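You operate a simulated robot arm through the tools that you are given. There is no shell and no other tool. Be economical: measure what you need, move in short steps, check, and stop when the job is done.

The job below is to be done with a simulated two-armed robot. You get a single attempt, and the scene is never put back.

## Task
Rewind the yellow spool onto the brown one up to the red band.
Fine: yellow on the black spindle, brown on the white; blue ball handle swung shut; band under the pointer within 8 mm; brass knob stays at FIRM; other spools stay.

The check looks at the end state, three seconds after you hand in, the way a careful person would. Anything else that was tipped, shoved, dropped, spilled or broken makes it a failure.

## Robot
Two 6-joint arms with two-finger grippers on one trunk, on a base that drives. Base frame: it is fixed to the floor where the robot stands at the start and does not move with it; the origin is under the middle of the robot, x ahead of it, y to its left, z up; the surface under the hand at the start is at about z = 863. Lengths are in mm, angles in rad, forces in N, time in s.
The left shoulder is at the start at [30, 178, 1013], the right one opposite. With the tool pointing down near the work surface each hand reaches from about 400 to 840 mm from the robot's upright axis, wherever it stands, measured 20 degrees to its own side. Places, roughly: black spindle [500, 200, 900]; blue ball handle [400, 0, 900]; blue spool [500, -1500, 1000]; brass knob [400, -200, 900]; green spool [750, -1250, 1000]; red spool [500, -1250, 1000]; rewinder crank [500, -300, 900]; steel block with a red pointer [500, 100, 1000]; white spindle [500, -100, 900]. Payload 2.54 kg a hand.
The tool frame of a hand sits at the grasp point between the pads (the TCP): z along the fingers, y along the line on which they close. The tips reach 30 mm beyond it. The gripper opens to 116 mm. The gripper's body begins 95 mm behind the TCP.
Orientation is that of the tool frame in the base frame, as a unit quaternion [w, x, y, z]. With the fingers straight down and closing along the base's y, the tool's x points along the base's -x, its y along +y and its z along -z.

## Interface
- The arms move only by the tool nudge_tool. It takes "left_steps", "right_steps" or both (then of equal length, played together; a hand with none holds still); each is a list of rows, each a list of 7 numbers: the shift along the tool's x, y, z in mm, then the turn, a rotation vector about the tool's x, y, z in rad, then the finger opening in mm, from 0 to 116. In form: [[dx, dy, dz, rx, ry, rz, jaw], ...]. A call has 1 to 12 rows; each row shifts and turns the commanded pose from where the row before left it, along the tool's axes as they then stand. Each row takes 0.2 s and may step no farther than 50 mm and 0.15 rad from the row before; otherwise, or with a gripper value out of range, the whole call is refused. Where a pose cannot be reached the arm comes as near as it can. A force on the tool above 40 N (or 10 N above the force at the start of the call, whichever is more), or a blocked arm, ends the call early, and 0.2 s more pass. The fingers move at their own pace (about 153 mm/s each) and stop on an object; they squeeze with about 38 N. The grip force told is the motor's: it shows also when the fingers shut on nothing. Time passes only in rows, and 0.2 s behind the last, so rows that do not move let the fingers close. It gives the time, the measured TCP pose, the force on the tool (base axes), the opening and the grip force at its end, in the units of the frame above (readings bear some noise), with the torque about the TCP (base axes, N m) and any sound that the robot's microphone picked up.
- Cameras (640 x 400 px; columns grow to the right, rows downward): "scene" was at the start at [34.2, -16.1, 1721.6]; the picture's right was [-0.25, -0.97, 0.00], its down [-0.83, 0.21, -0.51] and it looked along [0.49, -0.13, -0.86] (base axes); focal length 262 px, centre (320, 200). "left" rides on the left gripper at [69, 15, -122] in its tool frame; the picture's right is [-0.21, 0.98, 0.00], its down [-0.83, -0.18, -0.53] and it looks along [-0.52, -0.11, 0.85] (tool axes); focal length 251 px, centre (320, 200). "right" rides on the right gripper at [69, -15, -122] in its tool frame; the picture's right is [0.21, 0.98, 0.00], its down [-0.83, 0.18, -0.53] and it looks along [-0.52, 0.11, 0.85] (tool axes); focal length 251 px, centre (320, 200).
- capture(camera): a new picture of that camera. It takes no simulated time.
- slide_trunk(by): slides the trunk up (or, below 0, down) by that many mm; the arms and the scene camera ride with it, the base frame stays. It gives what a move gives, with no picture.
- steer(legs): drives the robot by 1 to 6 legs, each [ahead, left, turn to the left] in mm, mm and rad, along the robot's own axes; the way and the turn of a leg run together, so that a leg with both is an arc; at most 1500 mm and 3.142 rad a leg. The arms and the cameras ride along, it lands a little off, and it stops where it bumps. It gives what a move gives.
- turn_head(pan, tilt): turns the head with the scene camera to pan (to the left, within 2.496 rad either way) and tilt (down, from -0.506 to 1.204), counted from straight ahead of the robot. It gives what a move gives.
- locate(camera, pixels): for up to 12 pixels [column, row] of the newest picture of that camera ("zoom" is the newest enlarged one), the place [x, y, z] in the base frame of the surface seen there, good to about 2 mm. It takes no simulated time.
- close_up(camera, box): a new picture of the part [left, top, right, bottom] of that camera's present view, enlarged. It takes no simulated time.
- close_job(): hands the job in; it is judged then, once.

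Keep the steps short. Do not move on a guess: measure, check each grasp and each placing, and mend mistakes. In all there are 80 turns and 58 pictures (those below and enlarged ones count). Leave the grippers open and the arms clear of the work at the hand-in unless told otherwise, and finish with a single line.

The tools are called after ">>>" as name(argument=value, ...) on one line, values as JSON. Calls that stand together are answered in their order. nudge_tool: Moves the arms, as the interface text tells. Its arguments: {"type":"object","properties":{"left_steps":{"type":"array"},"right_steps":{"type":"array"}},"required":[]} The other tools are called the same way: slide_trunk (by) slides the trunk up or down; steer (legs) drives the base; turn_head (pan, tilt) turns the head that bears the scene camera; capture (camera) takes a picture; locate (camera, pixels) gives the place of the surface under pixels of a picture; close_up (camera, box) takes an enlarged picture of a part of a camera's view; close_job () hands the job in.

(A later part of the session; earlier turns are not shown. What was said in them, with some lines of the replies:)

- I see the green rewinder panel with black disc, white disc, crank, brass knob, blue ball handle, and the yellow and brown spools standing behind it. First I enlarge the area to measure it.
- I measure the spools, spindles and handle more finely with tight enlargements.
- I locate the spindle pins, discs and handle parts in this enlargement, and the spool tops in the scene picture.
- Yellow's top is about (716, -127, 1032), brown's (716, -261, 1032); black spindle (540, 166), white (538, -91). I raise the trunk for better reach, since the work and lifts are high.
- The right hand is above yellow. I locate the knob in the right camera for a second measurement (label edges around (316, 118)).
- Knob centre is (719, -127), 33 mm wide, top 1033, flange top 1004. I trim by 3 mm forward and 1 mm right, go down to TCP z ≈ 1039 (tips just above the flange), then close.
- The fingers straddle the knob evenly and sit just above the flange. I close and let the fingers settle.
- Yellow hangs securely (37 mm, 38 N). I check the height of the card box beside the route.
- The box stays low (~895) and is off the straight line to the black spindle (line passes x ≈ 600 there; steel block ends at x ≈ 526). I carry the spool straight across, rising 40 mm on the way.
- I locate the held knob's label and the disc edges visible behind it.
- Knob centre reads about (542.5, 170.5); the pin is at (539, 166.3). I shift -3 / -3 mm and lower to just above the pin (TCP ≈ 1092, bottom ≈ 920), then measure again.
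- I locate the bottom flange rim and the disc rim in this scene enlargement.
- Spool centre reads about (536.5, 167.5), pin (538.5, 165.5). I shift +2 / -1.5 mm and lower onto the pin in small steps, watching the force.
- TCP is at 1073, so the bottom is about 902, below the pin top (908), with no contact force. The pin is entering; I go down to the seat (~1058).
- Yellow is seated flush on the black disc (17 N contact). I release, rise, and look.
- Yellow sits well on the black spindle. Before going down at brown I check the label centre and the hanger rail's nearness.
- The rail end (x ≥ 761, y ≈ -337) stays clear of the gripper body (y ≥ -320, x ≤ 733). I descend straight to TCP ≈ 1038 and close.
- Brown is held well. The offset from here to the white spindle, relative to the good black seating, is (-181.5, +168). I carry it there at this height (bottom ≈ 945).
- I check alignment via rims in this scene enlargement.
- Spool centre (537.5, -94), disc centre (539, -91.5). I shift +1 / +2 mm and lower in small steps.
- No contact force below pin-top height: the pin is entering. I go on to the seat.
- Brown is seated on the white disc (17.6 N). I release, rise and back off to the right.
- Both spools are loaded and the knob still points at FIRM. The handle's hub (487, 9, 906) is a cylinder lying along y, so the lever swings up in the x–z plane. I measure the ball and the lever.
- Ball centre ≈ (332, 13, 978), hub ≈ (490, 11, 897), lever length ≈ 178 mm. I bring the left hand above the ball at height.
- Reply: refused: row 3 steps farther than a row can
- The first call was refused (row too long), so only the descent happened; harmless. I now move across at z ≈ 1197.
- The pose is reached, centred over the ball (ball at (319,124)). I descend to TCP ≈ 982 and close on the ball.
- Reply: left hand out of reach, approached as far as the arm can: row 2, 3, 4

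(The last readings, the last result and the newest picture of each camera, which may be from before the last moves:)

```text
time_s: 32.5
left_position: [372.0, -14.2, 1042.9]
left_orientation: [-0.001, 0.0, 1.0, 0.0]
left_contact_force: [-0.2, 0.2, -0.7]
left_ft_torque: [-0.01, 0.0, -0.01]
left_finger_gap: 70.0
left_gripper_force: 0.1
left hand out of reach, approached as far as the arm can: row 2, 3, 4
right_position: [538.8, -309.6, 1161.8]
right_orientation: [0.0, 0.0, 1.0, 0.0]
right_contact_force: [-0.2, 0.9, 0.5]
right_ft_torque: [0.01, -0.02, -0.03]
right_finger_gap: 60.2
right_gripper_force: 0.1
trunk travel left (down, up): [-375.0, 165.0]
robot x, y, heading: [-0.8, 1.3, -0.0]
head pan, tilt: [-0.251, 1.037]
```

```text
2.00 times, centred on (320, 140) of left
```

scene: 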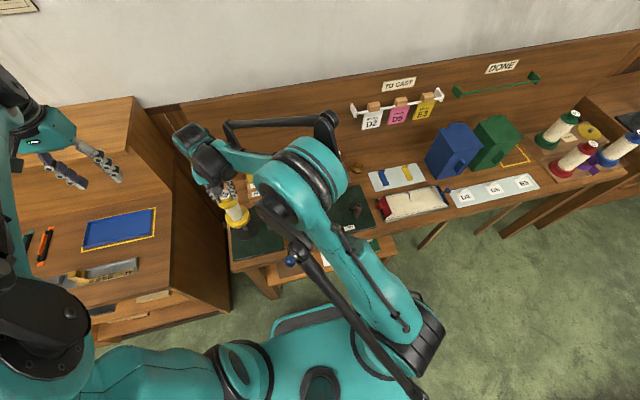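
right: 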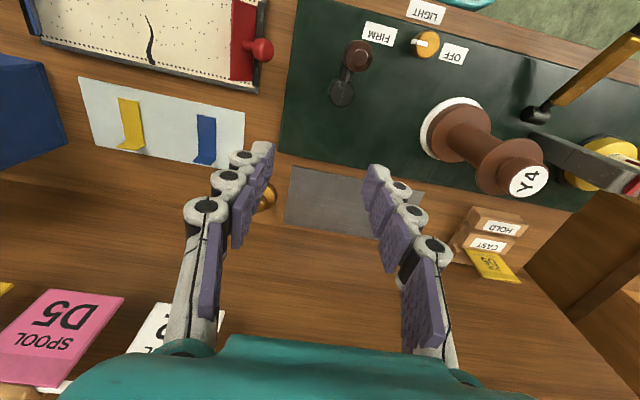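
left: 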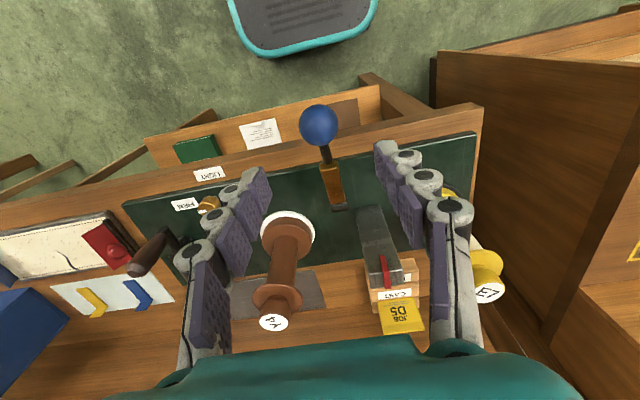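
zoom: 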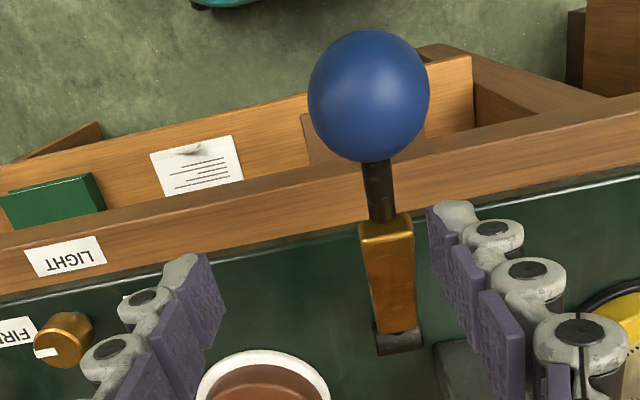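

Too close to the robot for that height. I raise the hand again and then back the base up 120 mm.

>>> nudge_tool(left_steps=[[0, 0, -40, 0, 0, 0, 70], [0, 0, -40, 0, 0, 0, 70], [0, 0, -40, 0, 0, 0, 70], [0, 0, -20, 0, 0, 0, 70], [0, 0, 0, 0, 0, 0, 70]])

>>> steer(legs=[[-120, 0, 0]])

```text
time_s: 33.8
left_position: [373.5, -11.9, 1183.4]
left_orientation: [0.0, -0.001, 1.0, 0.0]
left_contact_force: [-0.2, -0.9, -0.4]
left_ft_torque: [0.02, 0.0, -0.01]
left_finger_gap: 70.0
left_gripper_force: 0.1
right_position: [538.9, -309.8, 1160.3]
right_orientation: [0.0, -0.001, 1.0, -0.001]
right_contact_force: [0.2, 0.0, -0.6]
right_ft_torque: [0.01, 0.03, -0.02]
right_finger_gap: 60.0
right_gripper_force: 0.0
trunk travel left (down, up): [-375.0, 165.0]
robot x, y, heading: [-1.9, 1.6, 0.0]
head pan, tilt: [-0.251, 1.037]
```

```text
time_s: 35.0
left_position: [258.1, -12.6, 1181.9]
left_orientation: [0.0, 0.0, 1.0, 0.0]
left_contact_force: [0.2, 0.0, -0.2]
left_ft_torque: [0.01, -0.04, 0.02]
left_finger_gap: 69.7
left_gripper_force: 0.0
right_position: [422.6, -311.3, 1160.4]
right_orientation: [0.0, 0.001, 1.0, 0.0]
right_contact_force: [0.5, 1.3, 1.1]
right_ft_torque: [0.01, 0.0, 0.0]
right_finger_gap: 60.0
right_gripper_force: 0.2
trunk travel left (down, up): [-375.0, 165.0]
robot x, y, heading: [-112.9, -1.0, -0.003]
head pan, tilt: [-0.251, 1.037]
```

Base now at x ≈ -115. I move the left hand to above the ball (+74, +26) and lower part-way, then look.

>>> nudge_tool(left_steps=[[-37, 13, 0, 0, 0, 0, 70], [-37, 13, 0, 0, 0, 0, 70], [0, 0, 45, 0, 0, 0, 70], [0, 0, 45, 0, 0, 0, 70], [0, 0, 30, 0, 0, 0, 70], [0, 0, 0, 0, 0, 0, 70]])

>>> capture(camera="left")

>>> locate(camera="left", pixels=[[320, 140], [320, 160], [310, 150], [330, 150]])

```text
time_s: 36.4
left_position: [332.7, 15.4, 1063.1]
left_orientation: [0.0, 0.0, 1.0, 0.0]
left_contact_force: [0.1, 0.3, 0.0]
left_ft_torque: [0.0, 0.0, -0.02]
left_finger_gap: 69.8
left_gripper_force: 0.0
right_position: [423.6, -309.9, 1159.7]
right_orientation: [0.0, 0.0, 1.0, 0.0]
right_contact_force: [-0.1, -0.7, 0.0]
right_ft_torque: [0.0, 0.03, 0.02]
right_finger_gap: 59.8
right_gripper_force: 0.0
trunk travel left (down, up): [-375.0, 165.0]
robot x, y, heading: [-118.4, 3.1, 0.002]
head pan, tilt: [-0.251, 1.037]
```

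```text
29 pictures are left
```

left: 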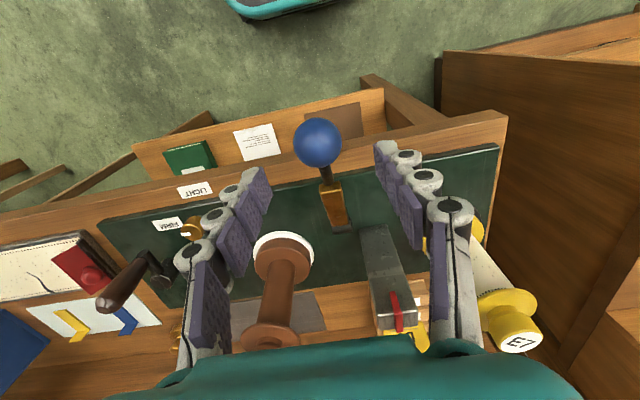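

```text
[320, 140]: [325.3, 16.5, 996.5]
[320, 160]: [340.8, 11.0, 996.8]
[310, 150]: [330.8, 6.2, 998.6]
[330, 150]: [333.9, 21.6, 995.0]
```

Ball top is at (332, 14, 998), straight below the hand. I descend 80 mm and close.

>>> nudge_tool(left_steps=[[0, 0, 40, 0, 0, 0, 70], [0, 0, 30, 0, 0, 0, 70], [0, 0, 11, 0, 0, 0, 70], [0, 0, 0, 0, 0, 0, 70], [0, 0, 0, 0, 0, 0, 40], [0, 0, 0, 0, 0, 0, 20], [0, 0, 0, 0, 0, 0, 20]])

>>> close_up(camera="left", box=[160, 40, 480, 240])

```text
time_s: 38.0
left_position: [333.9, 12.7, 985.6]
left_orientation: [-0.001, 0.0, 1.0, 0.0]
left_contact_force: [0.0, -4.9, -1.7]
left_ft_torque: [-0.12, 0.06, -0.05]
left_finger_gap: 39.9
left_gripper_force: 44.5
right_position: [423.2, -310.9, 1160.2]
right_orientation: [0.0, 0.0, 1.0, 0.0]
right_contact_force: [0.4, 0.5, 0.4]
right_ft_torque: [0.02, 0.0, 0.0]
right_finger_gap: 59.9
right_gripper_force: 0.0
trunk travel left (down, up): [-375.0, 165.0]
robot x, y, heading: [-117.6, 0.6, -0.002]
head pan, tilt: [-0.251, 1.037]
```

```text
2.00 times, centred on (320, 140) of left
```

zoom: 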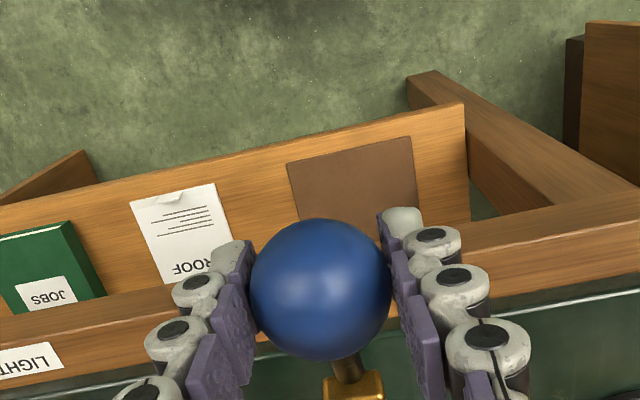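

Ball gripped (39.9 mm). I swing it along the arc by 20° first and watch the force.

>>> nudge_tool(left_steps=[[-8, 0, -13.5, 0, 0, 0, 20], [-8.4, 0, -12.8, 0, 0, 0, 20], [-10, 0, -12, 0, 0, 0, 20], [-10.8, 0, -11.1, 0, 0, 0, 20], [0, 0, 0, 0, 0, 0, 20]])

```text
time_s: 39.2
left_position: [367.3, 12.1, 1030.4]
left_orientation: [0.0, 0.0, 1.0, 0.001]
left_contact_force: [-9.2, -4.9, -4.3]
left_ft_torque: [0.0, 1.35, -0.01]
left_finger_gap: 39.8
left_gripper_force: 45.2
right_position: [422.3, -311.1, 1160.5]
right_orientation: [0.0, -0.001, 1.0, -0.001]
right_contact_force: [-0.6, 0.1, 0.4]
right_ft_torque: [0.03, 0.02, 0.0]
right_finger_gap: 60.3
right_gripper_force: 0.0
trunk travel left (down, up): [-375.0, 165.0]
robot x, y, heading: [-115.3, -2.2, -0.0]
head pan, tilt: [-0.251, 1.037]
```

It moves along (force about 10 N). I continue with the next 30° of arc.

>>> nudge_tool(left_steps=[[-12, 0, -10, 0, 0, 0, 20], [-12.5, 0, -9.1, 0, 0, 0, 20], [-13.4, 0, -7.8, 0, 0, 0, 20], [-13.9, 0, -6.7, 0, 0, 0, 20], [0, 0, 0, 0, 0, 0, 20]])

>>> close_up(camera="scene", box=[210, 130, 370, 230])

```text
time_s: 40.4
left_position: [420.1, 10.8, 1063.8]
left_orientation: [0.0, 0.0, 1.0, 0.0]
left_contact_force: [-7.8, -3.2, 1.6]
left_ft_torque: [-0.01, 1.21, -0.04]
left_finger_gap: 39.8
left_gripper_force: 45.0
right_position: [422.9, -310.1, 1160.3]
right_orientation: [0.0, 0.001, 1.0, 0.001]
right_contact_force: [-0.4, 0.7, -0.2]
right_ft_torque: [0.03, 0.01, -0.04]
right_finger_gap: 59.8
right_gripper_force: 0.1
trunk travel left (down, up): [-375.0, 165.0]
robot x, y, heading: [-118.1, -6.9, -0.002]
head pan, tilt: [-0.251, 1.037]
```

```text
4.00 times, centred on (290, 180) of scene
```

zoom: 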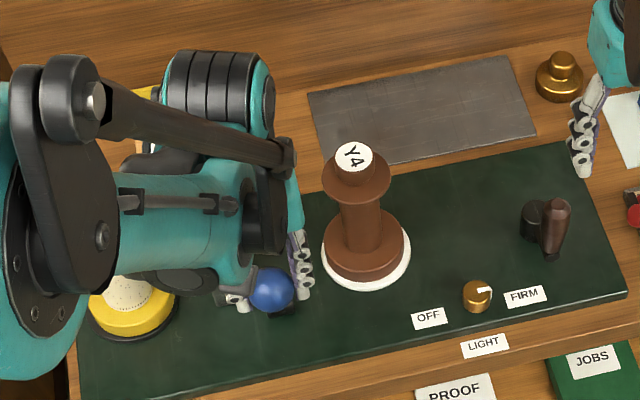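

The lever follows (now about 67°). I go on in small steps, looking for the stop.

>>> nudge_tool(left_steps=[[-14.6, 0, -5.4, 0, 0, 0, 20], [-15, 0, -4.2, 0, 0, 0, 20], [-15.2, 0, -2.9, 0, 0, 0, 20], [-15.5, 0, -1.5, 0, 0, 0, 20], [0, 0, 0, 0, 0, 0, 20]])

```text
time_s: 41.6
left_position: [481.5, 13.1, 1077.5]
left_orientation: [0.001, 0.001, 1.0, 0.0]
left_contact_force: [-7.3, -17.0, 8.7]
left_ft_torque: [-0.32, 0.88, 0.06]
left_finger_gap: 39.6
left_gripper_force: 45.1
right_position: [421.7, -313.9, 1160.8]
right_orientation: [0.001, 0.001, 1.0, 0.001]
right_contact_force: [-0.6, -0.2, -0.5]
right_ft_torque: [0.0, -0.01, -0.02]
right_finger_gap: 60.0
right_gripper_force: 0.1
trunk travel left (down, up): [-375.0, 165.0]
robot x, y, heading: [-116.7, 1.2, -0.0]
head pan, tilt: [-0.251, 1.037]
```

Lever is now near upright; a -17 N side force says the ball wants to go slightly to -y. I ease -2 mm and continue.

>>> nudge_tool(left_steps=[[0, -2, 0, 0, 0, 0, 20], [-10, -0.5, 0, 0, 0, 0, 20], [-10, -0.5, 0.5, 0, 0, 0, 20], [0, 0, 0, 0, 0, 0, 20]])

>>> capture(camera="scene")

>>> capture(camera="right")

```text
time_s: 42.6
left_position: [500.4, 12.4, 1076.6]
left_orientation: [0.001, 0.0, 1.0, 0.001]
left_contact_force: [-7.9, 0.0, 8.2]
left_ft_torque: [0.0, 1.15, 0.03]
left_finger_gap: 40.1
left_gripper_force: 45.2
right_position: [421.5, -310.1, 1160.7]
right_orientation: [0.001, 0.0, 1.0, 0.0]
right_contact_force: [0.3, 0.1, -0.2]
right_ft_torque: [0.03, 0.0, 0.01]
right_finger_gap: 59.8
right_gripper_force: 0.1
trunk travel left (down, up): [-375.0, 165.0]
robot x, y, heading: [-118.9, -1.9, 0.001]
head pan, tilt: [-0.251, 1.037]
```

```text
26 pictures are left
```

scene: 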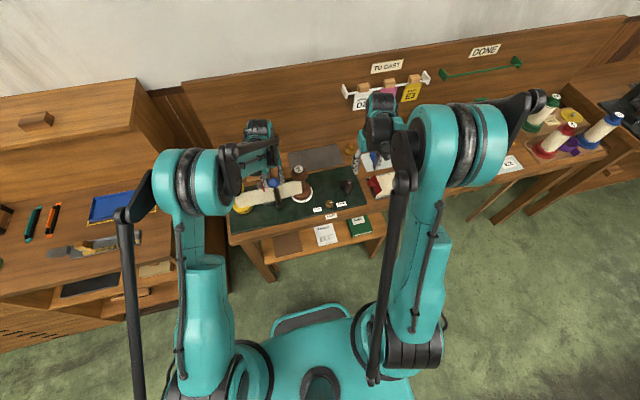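

```text
25 pictures are left
```

right: 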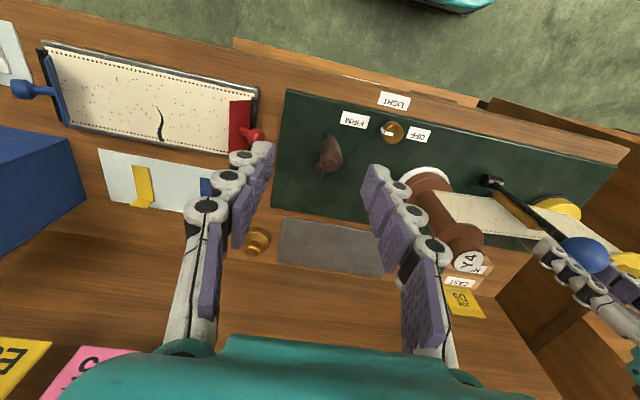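

The paper has threaded itself between the spools. I look closer to see whether the lever is shut.

>>> close_up(camera="right", box=[380, 120, 640, 320])

>>> close_up(camera="scene", box=[220, 150, 320, 230])

>>> locate(camera="zoom", pixels=[[300, 210], [330, 200], [380, 195], [420, 190], [200, 235], [250, 225], [330, 220], [270, 170]])

```text
2.00 times, centred on (510, 220) of right
```

zoom: 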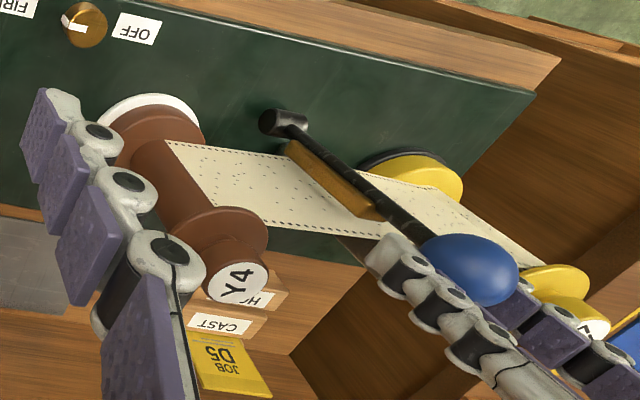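

```text
5.00 times, centred on (270, 190) of scene
```

zoom: 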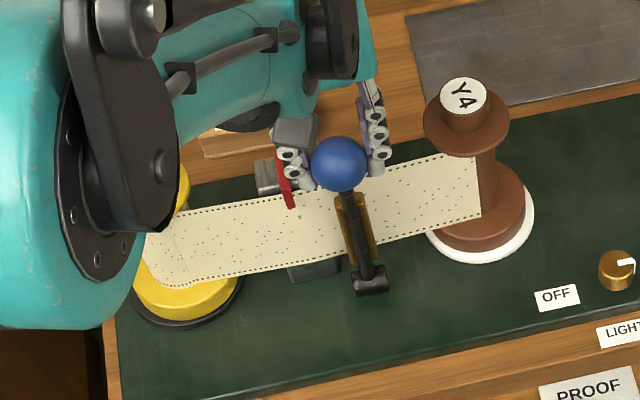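

```text
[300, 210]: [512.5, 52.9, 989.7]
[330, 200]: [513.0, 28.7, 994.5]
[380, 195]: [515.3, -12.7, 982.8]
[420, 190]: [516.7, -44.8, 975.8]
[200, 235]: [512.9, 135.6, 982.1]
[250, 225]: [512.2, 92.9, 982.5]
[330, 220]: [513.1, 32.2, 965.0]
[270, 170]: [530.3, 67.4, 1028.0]
```

Paper runs at x ≈ 513 past the block; the brass pad leans toward it. I push 12 mm further in small steps to feel for the closing stop.

>>> nudge_tool(left_steps=[[-4, 0, 0.5, 0, 0, 0, 20], [-4, 0, 0.5, 0, 0, 0, 20], [-4, 0, 0.5, 0, 0, 0, 20], [0, 0, 0, 0, 0, 0, 20]])

```text
time_s: 43.6
left_position: [515.4, 10.0, 1072.4]
left_orientation: [0.001, 0.0, 1.0, 0.001]
left_contact_force: [0.3, 0.1, -0.7]
left_ft_torque: [0.02, -0.01, 0.0]
left_finger_gap: 20.1
left_gripper_force: 0.0
right_position: [424.1, -311.5, 1159.4]
right_orientation: [0.001, 0.0, 1.0, 0.0]
right_contact_force: [0.0, 1.0, 0.1]
right_ft_torque: [0.04, 0.02, -0.02]
right_finger_gap: 59.9
right_gripper_force: 0.0
trunk travel left (down, up): [-375.0, 165.0]
robot x, y, heading: [-114.0, -3.5, -0.001]
head pan, tilt: [-0.251, 1.037]
```

The ball slipped out of the fingers: it had met its stop. I raise the left hand and look.

>>> nudge_tool(left_steps=[[0, 0, -30, 0, 0, 0, 20], [0, 0, -40, 0, 0, 0, 20], [0, 0, -40, 0, 0, 0, 60], [0, 40, -20, 0, 0, 0, 60], [0, 45, 0, 0, 0, 0, 60], [0, 45, 0, 0, 0, 0, 60], [0, 45, 0, 0, 0, 0, 60], [0, 45, 0, 0, 0, 0, 60], [0, 45, 0, 0, 0, 0, 60], [0, 0, 0, 0, 0, 0, 60]])

>>> close_up(camera="scene", box=[220, 150, 360, 240])

>>> locate(camera="zoom", pixels=[[240, 160], [255, 150], [290, 170]])

```text
time_s: 45.8
left_position: [514.3, 276.7, 1205.9]
left_orientation: [-0.001, 0.001, 1.0, 0.001]
left_contact_force: [0.1, 0.0, 0.1]
left_ft_torque: [0.06, -0.02, -0.01]
left_finger_gap: 60.2
left_gripper_force: 0.1
right_position: [422.5, -310.3, 1159.8]
right_orientation: [-0.001, 0.002, 1.0, 0.0]
right_contact_force: [0.2, 0.5, 0.7]
right_ft_torque: [0.02, 0.01, 0.01]
right_finger_gap: 60.3
right_gripper_force: 0.0
trunk travel left (down, up): [-375.0, 165.0]
robot x, y, heading: [-119.0, -1.8, -0.005]
head pan, tilt: [-0.251, 1.037]
```

```text
4.44 times, centred on (290, 195) of scene
```

zoom: 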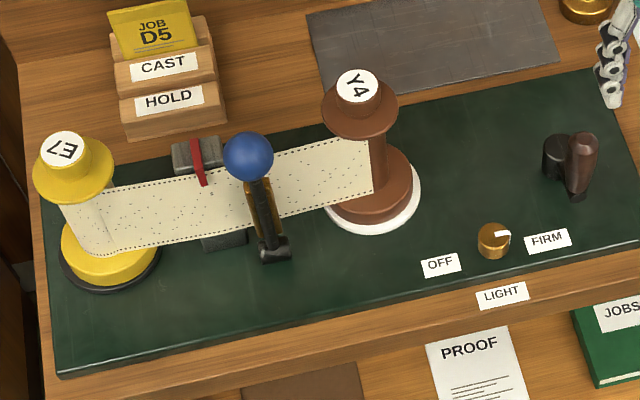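

```text
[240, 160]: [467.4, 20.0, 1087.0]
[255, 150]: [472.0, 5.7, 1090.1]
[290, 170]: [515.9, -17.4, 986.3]
```

The lever stands nearly upright, ball centre ≈ (481, 12, 1073). To be sure it is on its stop, I bring the left hand with fingers closed to the robot's side of the ball (x ≈ 425) to push gently.

>>> nudge_tool(left_steps=[[23, -44, 0, 0, 0, 0, 0], [23, -44, 0, 0, 0, 0, 0], [23, -44, 0, 0, 0, 0, 0], [20, -44, 0, 0, 0, 0, 0], [0, -44, 0, 0, 0, 0, 0], [0, -44, 0, 0, 0, 0, 0], [0, 0, 40, 0, 0, 0, 0], [0, 0, 40, 0, 0, 0, 0], [0, 0, 39, 0, 0, 0, 0], [0, 0, 0, 0, 0, 0, 0]])

>>> nudge_tool(left_steps=[[-8, 0, 0, 0, 0, 0, 0], [-8, 0, 0, 0, 0, 0, 0], [-6, 0, 0, 0, 0, 0, 0], [-5, 0, 0, 0, 0, 0, 0], [-4, 0, 0, 0, 0, 0, 0], [0, 0, 0, 0, 0, 0, 0]])

```text
time_s: 48.0
left_position: [422.9, 11.9, 1085.0]
left_orientation: [0.001, 0.0, 1.0, -0.001]
left_contact_force: [-0.3, -0.7, 0.9]
left_ft_torque: [0.02, -0.03, -0.01]
left_finger_gap: 0.3
left_gripper_force: 28.4
right_position: [422.4, -309.3, 1160.4]
right_orientation: [0.0, 0.0, 1.0, 0.0]
right_contact_force: [0.3, 0.1, 0.9]
right_ft_torque: [0.02, -0.01, 0.02]
right_finger_gap: 60.2
right_gripper_force: 0.0
trunk travel left (down, up): [-375.0, 165.0]
robot x, y, heading: [-118.7, -1.5, 0.002]
head pan, tilt: [-0.251, 1.037]
```

```text
time_s: 49.4
left_position: [454.2, 11.7, 1087.0]
left_orientation: [0.0, 0.0, 1.0, -0.001]
left_contact_force: [-1.6, -0.4, 0.4]
left_ft_torque: [0.0, 0.03, 0.0]
left_finger_gap: 0.3
left_gripper_force: 29.2
right_position: [423.0, -309.6, 1161.2]
right_orientation: [0.0, 0.001, 1.0, 0.0]
right_contact_force: [-0.4, 0.4, 0.1]
right_ft_torque: [-0.02, 0.03, -0.02]
right_finger_gap: 59.9
right_gripper_force: 0.2
trunk travel left (down, up): [-375.0, 165.0]
robot x, y, heading: [-114.4, -2.1, -0.001]
head pan, tilt: [-0.251, 1.037]
```

Barely any contact yet (-1.6 N). I push on in 3 mm steps.

>>> nudge_tool(left_steps=[[-3, 0, 0, 0, 0, 0, 0], [-3, 0, 0, 0, 0, 0, 0], [-3, 0, 0, 0, 0, 0, 0], [0, 0, 0, 0, 0, 0, 0]])

>>> close_up(camera="scene", box=[220, 150, 360, 240])

```text
time_s: 50.4
left_position: [461.3, 11.0, 1085.9]
left_orientation: [0.0, 0.001, 1.0, 0.0]
left_contact_force: [-14.9, -1.0, -4.8]
left_ft_torque: [-0.03, 0.24, -0.01]
left_finger_gap: 6.2
left_gripper_force: 28.6
right_position: [421.6, -310.8, 1160.6]
right_orientation: [0.001, 0.001, 1.0, 0.0]
right_contact_force: [-0.2, 0.4, 0.0]
right_ft_torque: [-0.03, -0.02, -0.03]
right_finger_gap: 60.1
right_gripper_force: 0.0
trunk travel left (down, up): [-375.0, 165.0]
robot x, y, heading: [-117.7, -1.4, 0.002]
head pan, tilt: [-0.251, 1.037]
```

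```text
4.44 times, centred on (290, 195) of scene
```

zoom: 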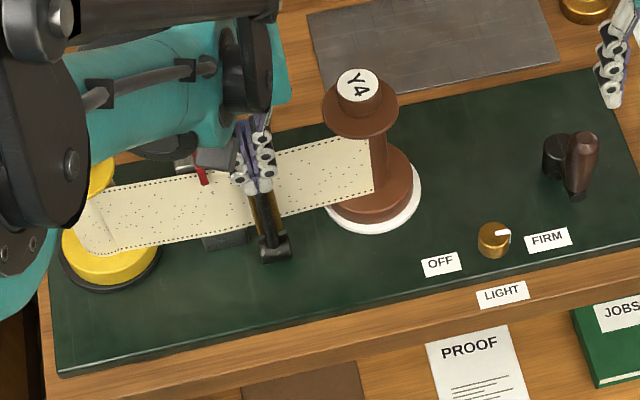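

The fingers get wedged apart against a ball that doesn't yield (15 N): the lever is on its stop, shut. I withdraw the left hand back, up and aside, and move the right hand above the crank handle.

>>> nudge_tool(left_steps=[[35, 0, 0, 0, 0, 0, 0], [0, 0, -45, 0, 0, 0, 0], [0, 0, -45, 0, 0, 0, 30], [0, 0, -30, 0, 0, 0, 60], [0, 45, 0, 0, 0, 0, 60], [0, 45, 0, 0, 0, 0, 60], [0, 45, 0, 0, 0, 0, 60], [0, 45, 0, 0, 0, 0, 60], [0, 45, 0, 0, 0, 0, 60], [0, 45, 0, 0, 0, 0, 60], [0, 45, 0, 0, 0, 0, 60], [0, 0, 0, 0, 0, 0, 60]], right_steps=[[0, 0, 0, 0, 0, 0, 60], [0, 0, 0, 0, 0, 0, 60], [0, 0, 0, 0, 0, 0, 60], [0, 0, 0, 0, 0, 0, 60], [-26, 13, 0, 0, 0, 0, 60], [-27, 13, 0, 0, 0, 0, 60], [0, 0, 20, 0, 0, 0, 60], [0, 0, 20, 0, 0, 0, 60], [0, 0, 0, 0, 0, 0, 60], [0, 0, 0, 0, 0, 0, 60], [0, 0, 0, 0, 0, 0, 60], [0, 0, 0, 0, 0, 0, 60]])

>>> capture(camera="right")

```text
time_s: 53.0
left_position: [426.0, 328.2, 1210.2]
left_orientation: [-0.001, 0.001, 1.0, 0.001]
left_contact_force: [0.1, -0.2, 0.3]
left_ft_torque: [0.03, 0.02, -0.02]
left_finger_gap: 59.8
left_gripper_force: 0.1
right_position: [477.0, -284.6, 1121.4]
right_orientation: [0.0, 0.0, 1.0, -0.001]
right_contact_force: [-0.6, 0.1, 0.5]
right_ft_torque: [0.05, -0.02, -0.01]
right_finger_gap: 59.8
right_gripper_force: 0.0
trunk travel left (down, up): [-375.0, 165.0]
robot x, y, heading: [-118.3, -1.0, 0.003]
head pan, tilt: [-0.251, 1.037]
```

```text
20 pictures are left
```

right: 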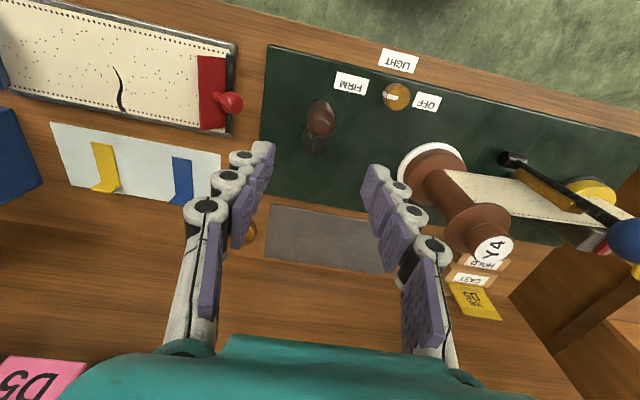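

>>> locate(camera="right", pixels=[[320, 106], [320, 115], [320, 122], [310, 115], [330, 115], [313, 138], [313, 150], [320, 128], [305, 142], [324, 142]])

```text
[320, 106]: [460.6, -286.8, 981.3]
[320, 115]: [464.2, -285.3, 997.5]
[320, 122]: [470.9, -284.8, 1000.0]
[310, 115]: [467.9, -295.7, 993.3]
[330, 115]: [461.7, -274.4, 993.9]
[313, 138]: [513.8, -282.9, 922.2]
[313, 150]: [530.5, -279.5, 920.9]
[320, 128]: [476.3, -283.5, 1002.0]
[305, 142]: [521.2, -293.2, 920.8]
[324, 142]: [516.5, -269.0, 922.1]
```

Handle centre ≈ (473, -284.5), top 1002; hub (521, -281), radius 48. I descend to TCP z ≈ 975 and close on the handle.

>>> nudge_tool(right_steps=[[3, 0, 40, 0, 0, 0, 60], [0, 0, 40, 0, 0, 0, 60], [0, 0, 40, 0, 0, 0, 60], [0, 0, 25, 0, 0, 0, 60], [0, 0, 0, 0, 0, 0, 60], [0, 0, 0, 0, 0, 0, 30], [0, 0, 0, 0, 0, 0, 12], [0, 0, 0, 0, 0, 0, 12]])

>>> close_up(camera="scene", box=[220, 150, 380, 240])

```text
time_s: 54.8
left_position: [426.8, 328.9, 1208.0]
left_orientation: [0.0, 0.001, 1.0, 0.001]
left_contact_force: [-0.7, -0.2, 0.6]
left_ft_torque: [0.0, -0.02, 0.0]
left_finger_gap: 59.9
left_gripper_force: 0.0
right_position: [471.7, -288.1, 974.8]
right_orientation: [0.0, 0.001, 1.0, 0.0]
right_contact_force: [-0.4, 0.4, -1.0]
right_ft_torque: [-0.04, 0.01, 0.01]
right_finger_gap: 27.7
right_gripper_force: 45.4
trunk travel left (down, up): [-375.0, 165.0]
robot x, y, heading: [-117.3, -0.7, -0.005]
head pan, tilt: [-0.251, 1.037]
```

```text
4.00 times, centred on (300, 195) of scene
```

zoom: 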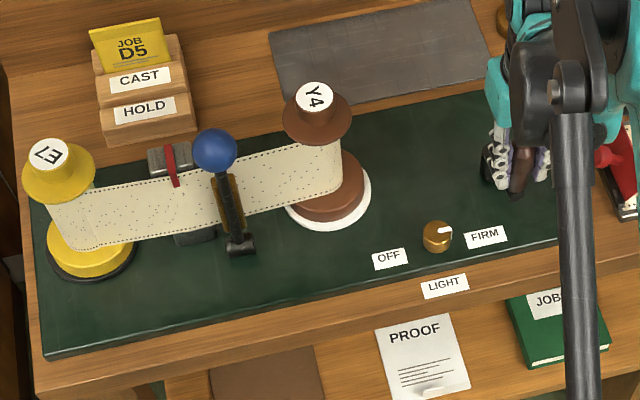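

The handle is held (27.7 mm). Paper meets the front of the brown spool, so take-up should be counter-clockwise seen from above. I try a quarter turn that way and watch forces.

>>> nudge_tool(right_steps=[[-2.5, -12.28, 0, 0, 0, 0, 12], [-5.59, -11.21, 0, 0, 0, 0, 12], [-8.3, -9.39, 0, 0, 0, 0, 12], [-10.45, -6.91, 0, 0, 0, 0, 12], [-11.88, -3.98, 0, 0, 0, 0, 12], [-12.51, -0.76, 0, 0, 0, 0, 12], [0, 0, 0, 0, 0, 0, 12]])

>>> close_up(camera="scene", box=[220, 150, 380, 240])

```text
time_s: 56.4
left_position: [429.2, 326.6, 1208.6]
left_orientation: [-0.001, 0.0, 1.0, 0.001]
left_contact_force: [-0.1, -1.1, -0.6]
left_ft_torque: [0.02, -0.02, 0.0]
left_finger_gap: 60.2
left_gripper_force: 0.0
right_position: [525.0, -330.0, 975.6]
right_orientation: [0.0, 0.0, 1.0, 0.001]
right_contact_force: [2.1, -9.1, -17.9]
right_ft_torque: [-0.3, -0.27, -0.05]
right_finger_gap: 27.7
right_gripper_force: 44.9
trunk travel left (down, up): [-375.0, 165.0]
robot x, y, heading: [-115.4, 1.3, -0.001]
head pan, tilt: [-0.251, 1.037]
```

```text
4.00 times, centred on (300, 195) of scene
```

zoom: 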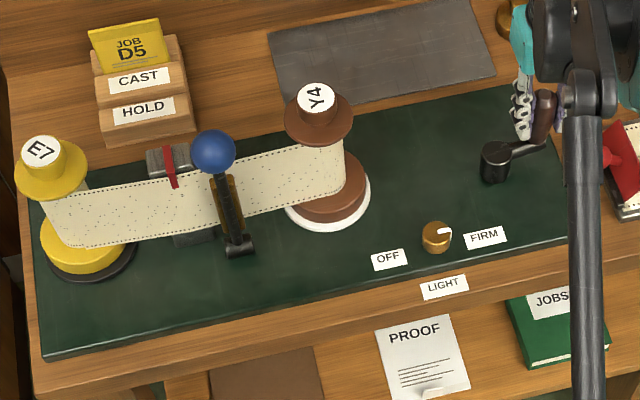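

Both spools turned in the take-up direction and the crank obeys. I continue half a turn at 30° per row, with a 1 mm downward ease, then check.

>>> nudge_tool(right_steps=[[-23.7, 7.7, 1, 0, 0, 0, 12], [-16.5, 18.9, 0, 0, 0, 0, 12], [-4.8, 24.6, 0, 0, 0, 0, 12], [8.2, 23.7, 0, 0, 0, 0, 12], [18.9, 16.5, 0, 0, 0, 0, 12], [24.6, 4.8, 0, 0, 0, 0, 12], [0, 0, 0, 0, 0, 0, 12]])

>>> close_up(camera="scene", box=[220, 150, 380, 240])

```text
time_s: 58.0
left_position: [426.3, 328.3, 1210.6]
left_orientation: [0.001, 0.0, 1.0, 0.0]
left_contact_force: [0.2, 0.4, -0.4]
left_ft_torque: [-0.03, -0.01, -0.01]
left_finger_gap: 60.0
left_gripper_force: 0.0
right_position: [519.5, -234.7, 975.5]
right_orientation: [0.001, -0.001, 1.0, 0.0]
right_contact_force: [0.6, -7.9, 15.9]
right_ft_torque: [-0.07, -0.16, -0.01]
right_finger_gap: 27.5
right_gripper_force: 44.7
trunk travel left (down, up): [-375.0, 165.0]
robot x, y, heading: [-112.7, 0.6, 0.001]
head pan, tilt: [-0.251, 1.037]
```

```text
4.00 times, centred on (300, 195) of scene
```

zoom: 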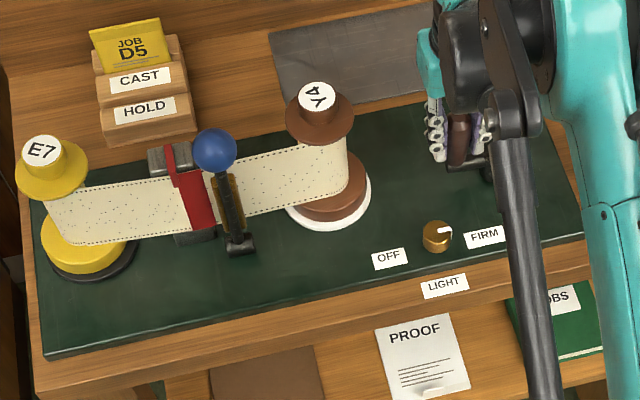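

The red band has come up right beside the pointer. I look closely before any further turn.

>>> close_up(camera="scene", box=[250, 180, 290, 215])

>>> locate(camera="zoom", pixels=[[320, 200], [200, 200], [400, 200], [240, 120]])

```text
11.43 times, centred on (270, 198) of scene
```

zoom: 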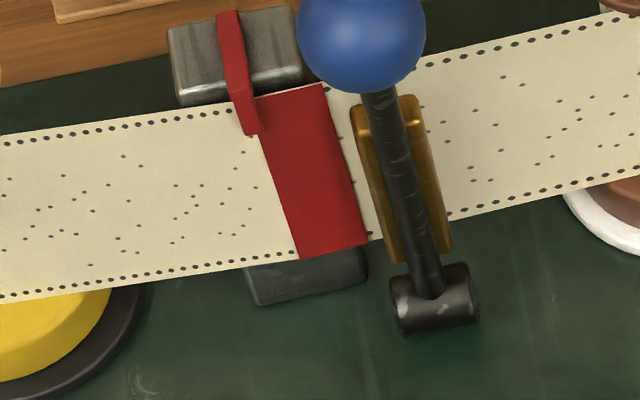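

```text
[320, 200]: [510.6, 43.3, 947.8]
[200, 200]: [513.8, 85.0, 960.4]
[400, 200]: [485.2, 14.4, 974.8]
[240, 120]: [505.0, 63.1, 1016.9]
```

I measure the band's edges and the pointer tip.

>>> locate(camera="zoom", pixels=[[283, 180], [341, 180], [297, 240], [358, 230], [275, 110], [320, 100], [248, 128], [228, 20], [252, 132], [265, 120], [262, 110]])

```text
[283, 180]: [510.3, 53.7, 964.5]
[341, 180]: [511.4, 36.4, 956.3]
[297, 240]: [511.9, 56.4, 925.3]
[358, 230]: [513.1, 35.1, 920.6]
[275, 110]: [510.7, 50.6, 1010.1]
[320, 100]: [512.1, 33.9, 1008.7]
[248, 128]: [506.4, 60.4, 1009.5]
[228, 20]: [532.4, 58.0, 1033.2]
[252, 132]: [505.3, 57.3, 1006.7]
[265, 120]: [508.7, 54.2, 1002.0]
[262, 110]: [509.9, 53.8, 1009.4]
```

Pointer is at y ≈ 58, band spans y ≈ 33–57 (centre 45), so it is about 13 mm past. I turn the crank back 15° and see whether the paper follows.

>>> nudge_tool(right_steps=[[-6.3, 0, -0.5, 0, 0, 0, 12], [-6.3, -0.8, 0, 0, 0, 0, 12], [0, 0, 0, 0, 0, 0, 12]])

>>> close_up(camera="scene", box=[250, 180, 290, 215])

>>> locate(camera="zoom", pixels=[[262, 240], [280, 240], [297, 240], [320, 240], [335, 235], [345, 235], [355, 230], [362, 230]])

```text
time_s: 58.8
left_position: [427.9, 326.8, 1209.4]
left_orientation: [0.0, 0.0, 1.0, 0.001]
left_contact_force: [-0.3, -0.7, 0.1]
left_ft_torque: [0.01, 0.01, 0.02]
left_finger_gap: 59.9
left_gripper_force: 0.0
right_position: [532.1, -236.3, 973.8]
right_orientation: [-0.001, 0.002, 1.0, 0.0]
right_contact_force: [-3.5, -10.9, -2.0]
right_ft_torque: [-0.35, -0.41, -0.05]
right_finger_gap: 27.8
right_gripper_force: 45.1
trunk travel left (down, up): [-375.0, 165.0]
robot x, y, heading: [-117.3, -3.9, -0.001]
head pan, tilt: [-0.251, 1.037]
```

```text
11.43 times, centred on (270, 198) of scene
```

zoom: 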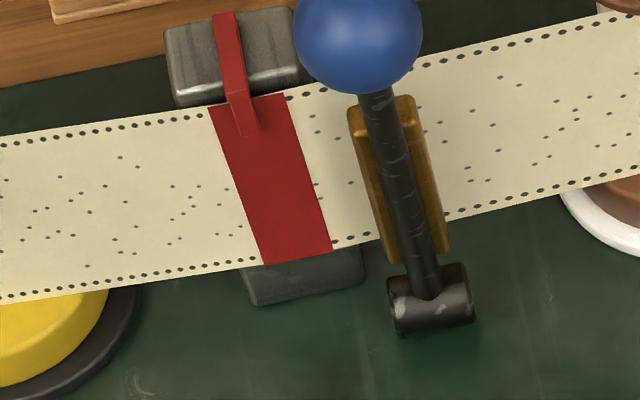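

```text
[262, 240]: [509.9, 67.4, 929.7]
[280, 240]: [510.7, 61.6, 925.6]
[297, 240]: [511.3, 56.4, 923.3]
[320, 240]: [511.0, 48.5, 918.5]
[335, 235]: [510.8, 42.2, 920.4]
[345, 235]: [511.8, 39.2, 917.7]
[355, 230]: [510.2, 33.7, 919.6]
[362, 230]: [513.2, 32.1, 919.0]
```

The paper follows: the band now spans y ≈ 45.5–69 (centre ≈ 57), pointer 58. I ease 1 mm inward to relax the radial force, open the fingers and rise clear.

>>> nudge_tool(right_steps=[[0, -1, 0, 0, 0, 0, 12], [0, 0, 0, 0, 0, 0, 34], [0, 0, 0, 0, 0, 0, 60], [0, 0, 0, 0, 0, 0, 60], [0, 0, -30, 0, 0, 0, 60], [0, 0, -40, 0, 0, 0, 60], [0, 0, -45, 0, 0, 0, 60], [0, 0, -45, 0, 0, 0, 60], [0, 0, -40, 0, 0, 0, 60], [30, -30, 0, 0, 0, 0, 60], [30, -30, 0, 0, 0, 0, 60], [0, 0, 0, 0, 0, 0, 60]])

>>> close_up(camera="scene", box=[250, 180, 290, 215])

>>> locate(camera="zoom", pixels=[[240, 180], [260, 180], [280, 180], [300, 180], [262, 240], [300, 240], [325, 240], [246, 125], [250, 132], [265, 130]])

>>> capture(camera="scene")

```text
time_s: 61.4
left_position: [429.3, 330.1, 1209.1]
left_orientation: [0.001, 0.0, 1.0, 0.0]
left_contact_force: [1.4, -0.2, -0.6]
left_ft_torque: [-0.02, 0.03, 0.03]
left_finger_gap: 60.2
left_gripper_force: 0.2
right_position: [471.0, -293.8, 1177.4]
right_orientation: [0.0, 0.001, 1.0, 0.0]
right_contact_force: [0.1, -0.2, -0.1]
right_ft_torque: [-0.01, -0.05, -0.02]
right_finger_gap: 59.9
right_gripper_force: 0.1
trunk travel left (down, up): [-375.0, 165.0]
robot x, y, heading: [-118.4, 3.1, -0.0]
head pan, tilt: [-0.251, 1.037]
```

```text
11.43 times, centred on (270, 198) of scene
```

zoom: 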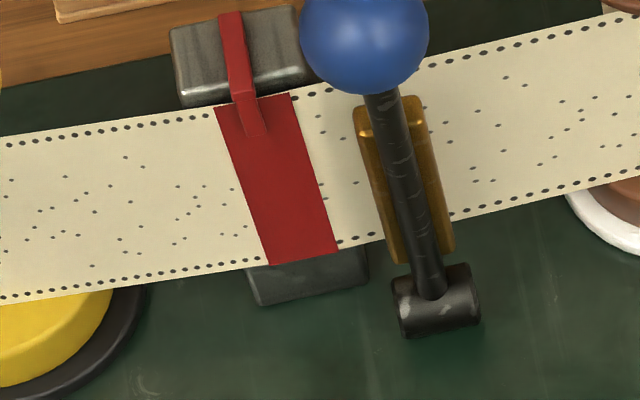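

```text
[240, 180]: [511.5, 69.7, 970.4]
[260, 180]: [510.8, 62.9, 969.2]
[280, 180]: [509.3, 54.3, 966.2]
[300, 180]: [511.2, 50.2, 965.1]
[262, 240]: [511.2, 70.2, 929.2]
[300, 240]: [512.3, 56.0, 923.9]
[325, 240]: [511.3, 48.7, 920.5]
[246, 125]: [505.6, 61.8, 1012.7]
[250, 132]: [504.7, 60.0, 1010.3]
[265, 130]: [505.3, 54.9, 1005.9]
```

```text
13 pictures are left
```

scene: 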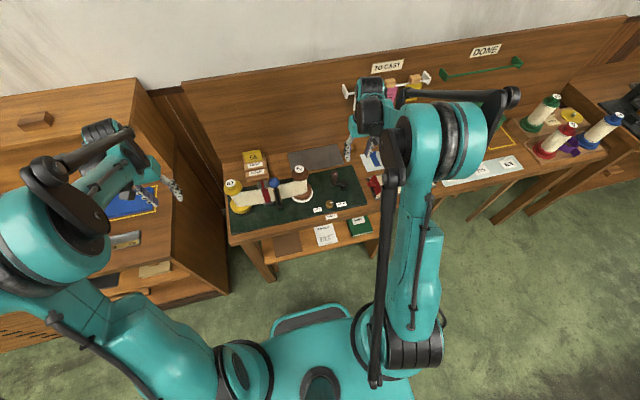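

Band spans y ≈ 46–70, centre ≈ 58, right under the pointer (58). A last look at the knob, lever and crank.

>>> close_up(camera="scene", box=[220, 150, 380, 240])

```text
4.00 times, centred on (300, 195) of scene
```

zoom: 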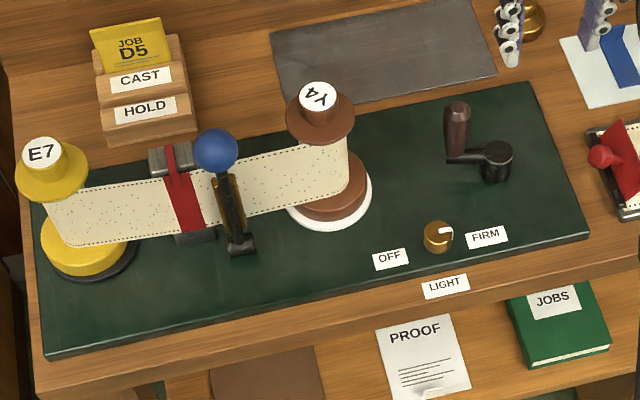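

Yellow is on black, brown on white, the lever is shut, the knob points to FIRM, the band is under the pointer, and both hands are open and clear. I hand in.

>>> close_job()

```text
The job is handed in.
```

The yellow spool is on the black spindle and the brown on the white, the blue handle is shut, the red band is within about 1 mm of the pointer, the knob is at FIRM, and the job is handed in.
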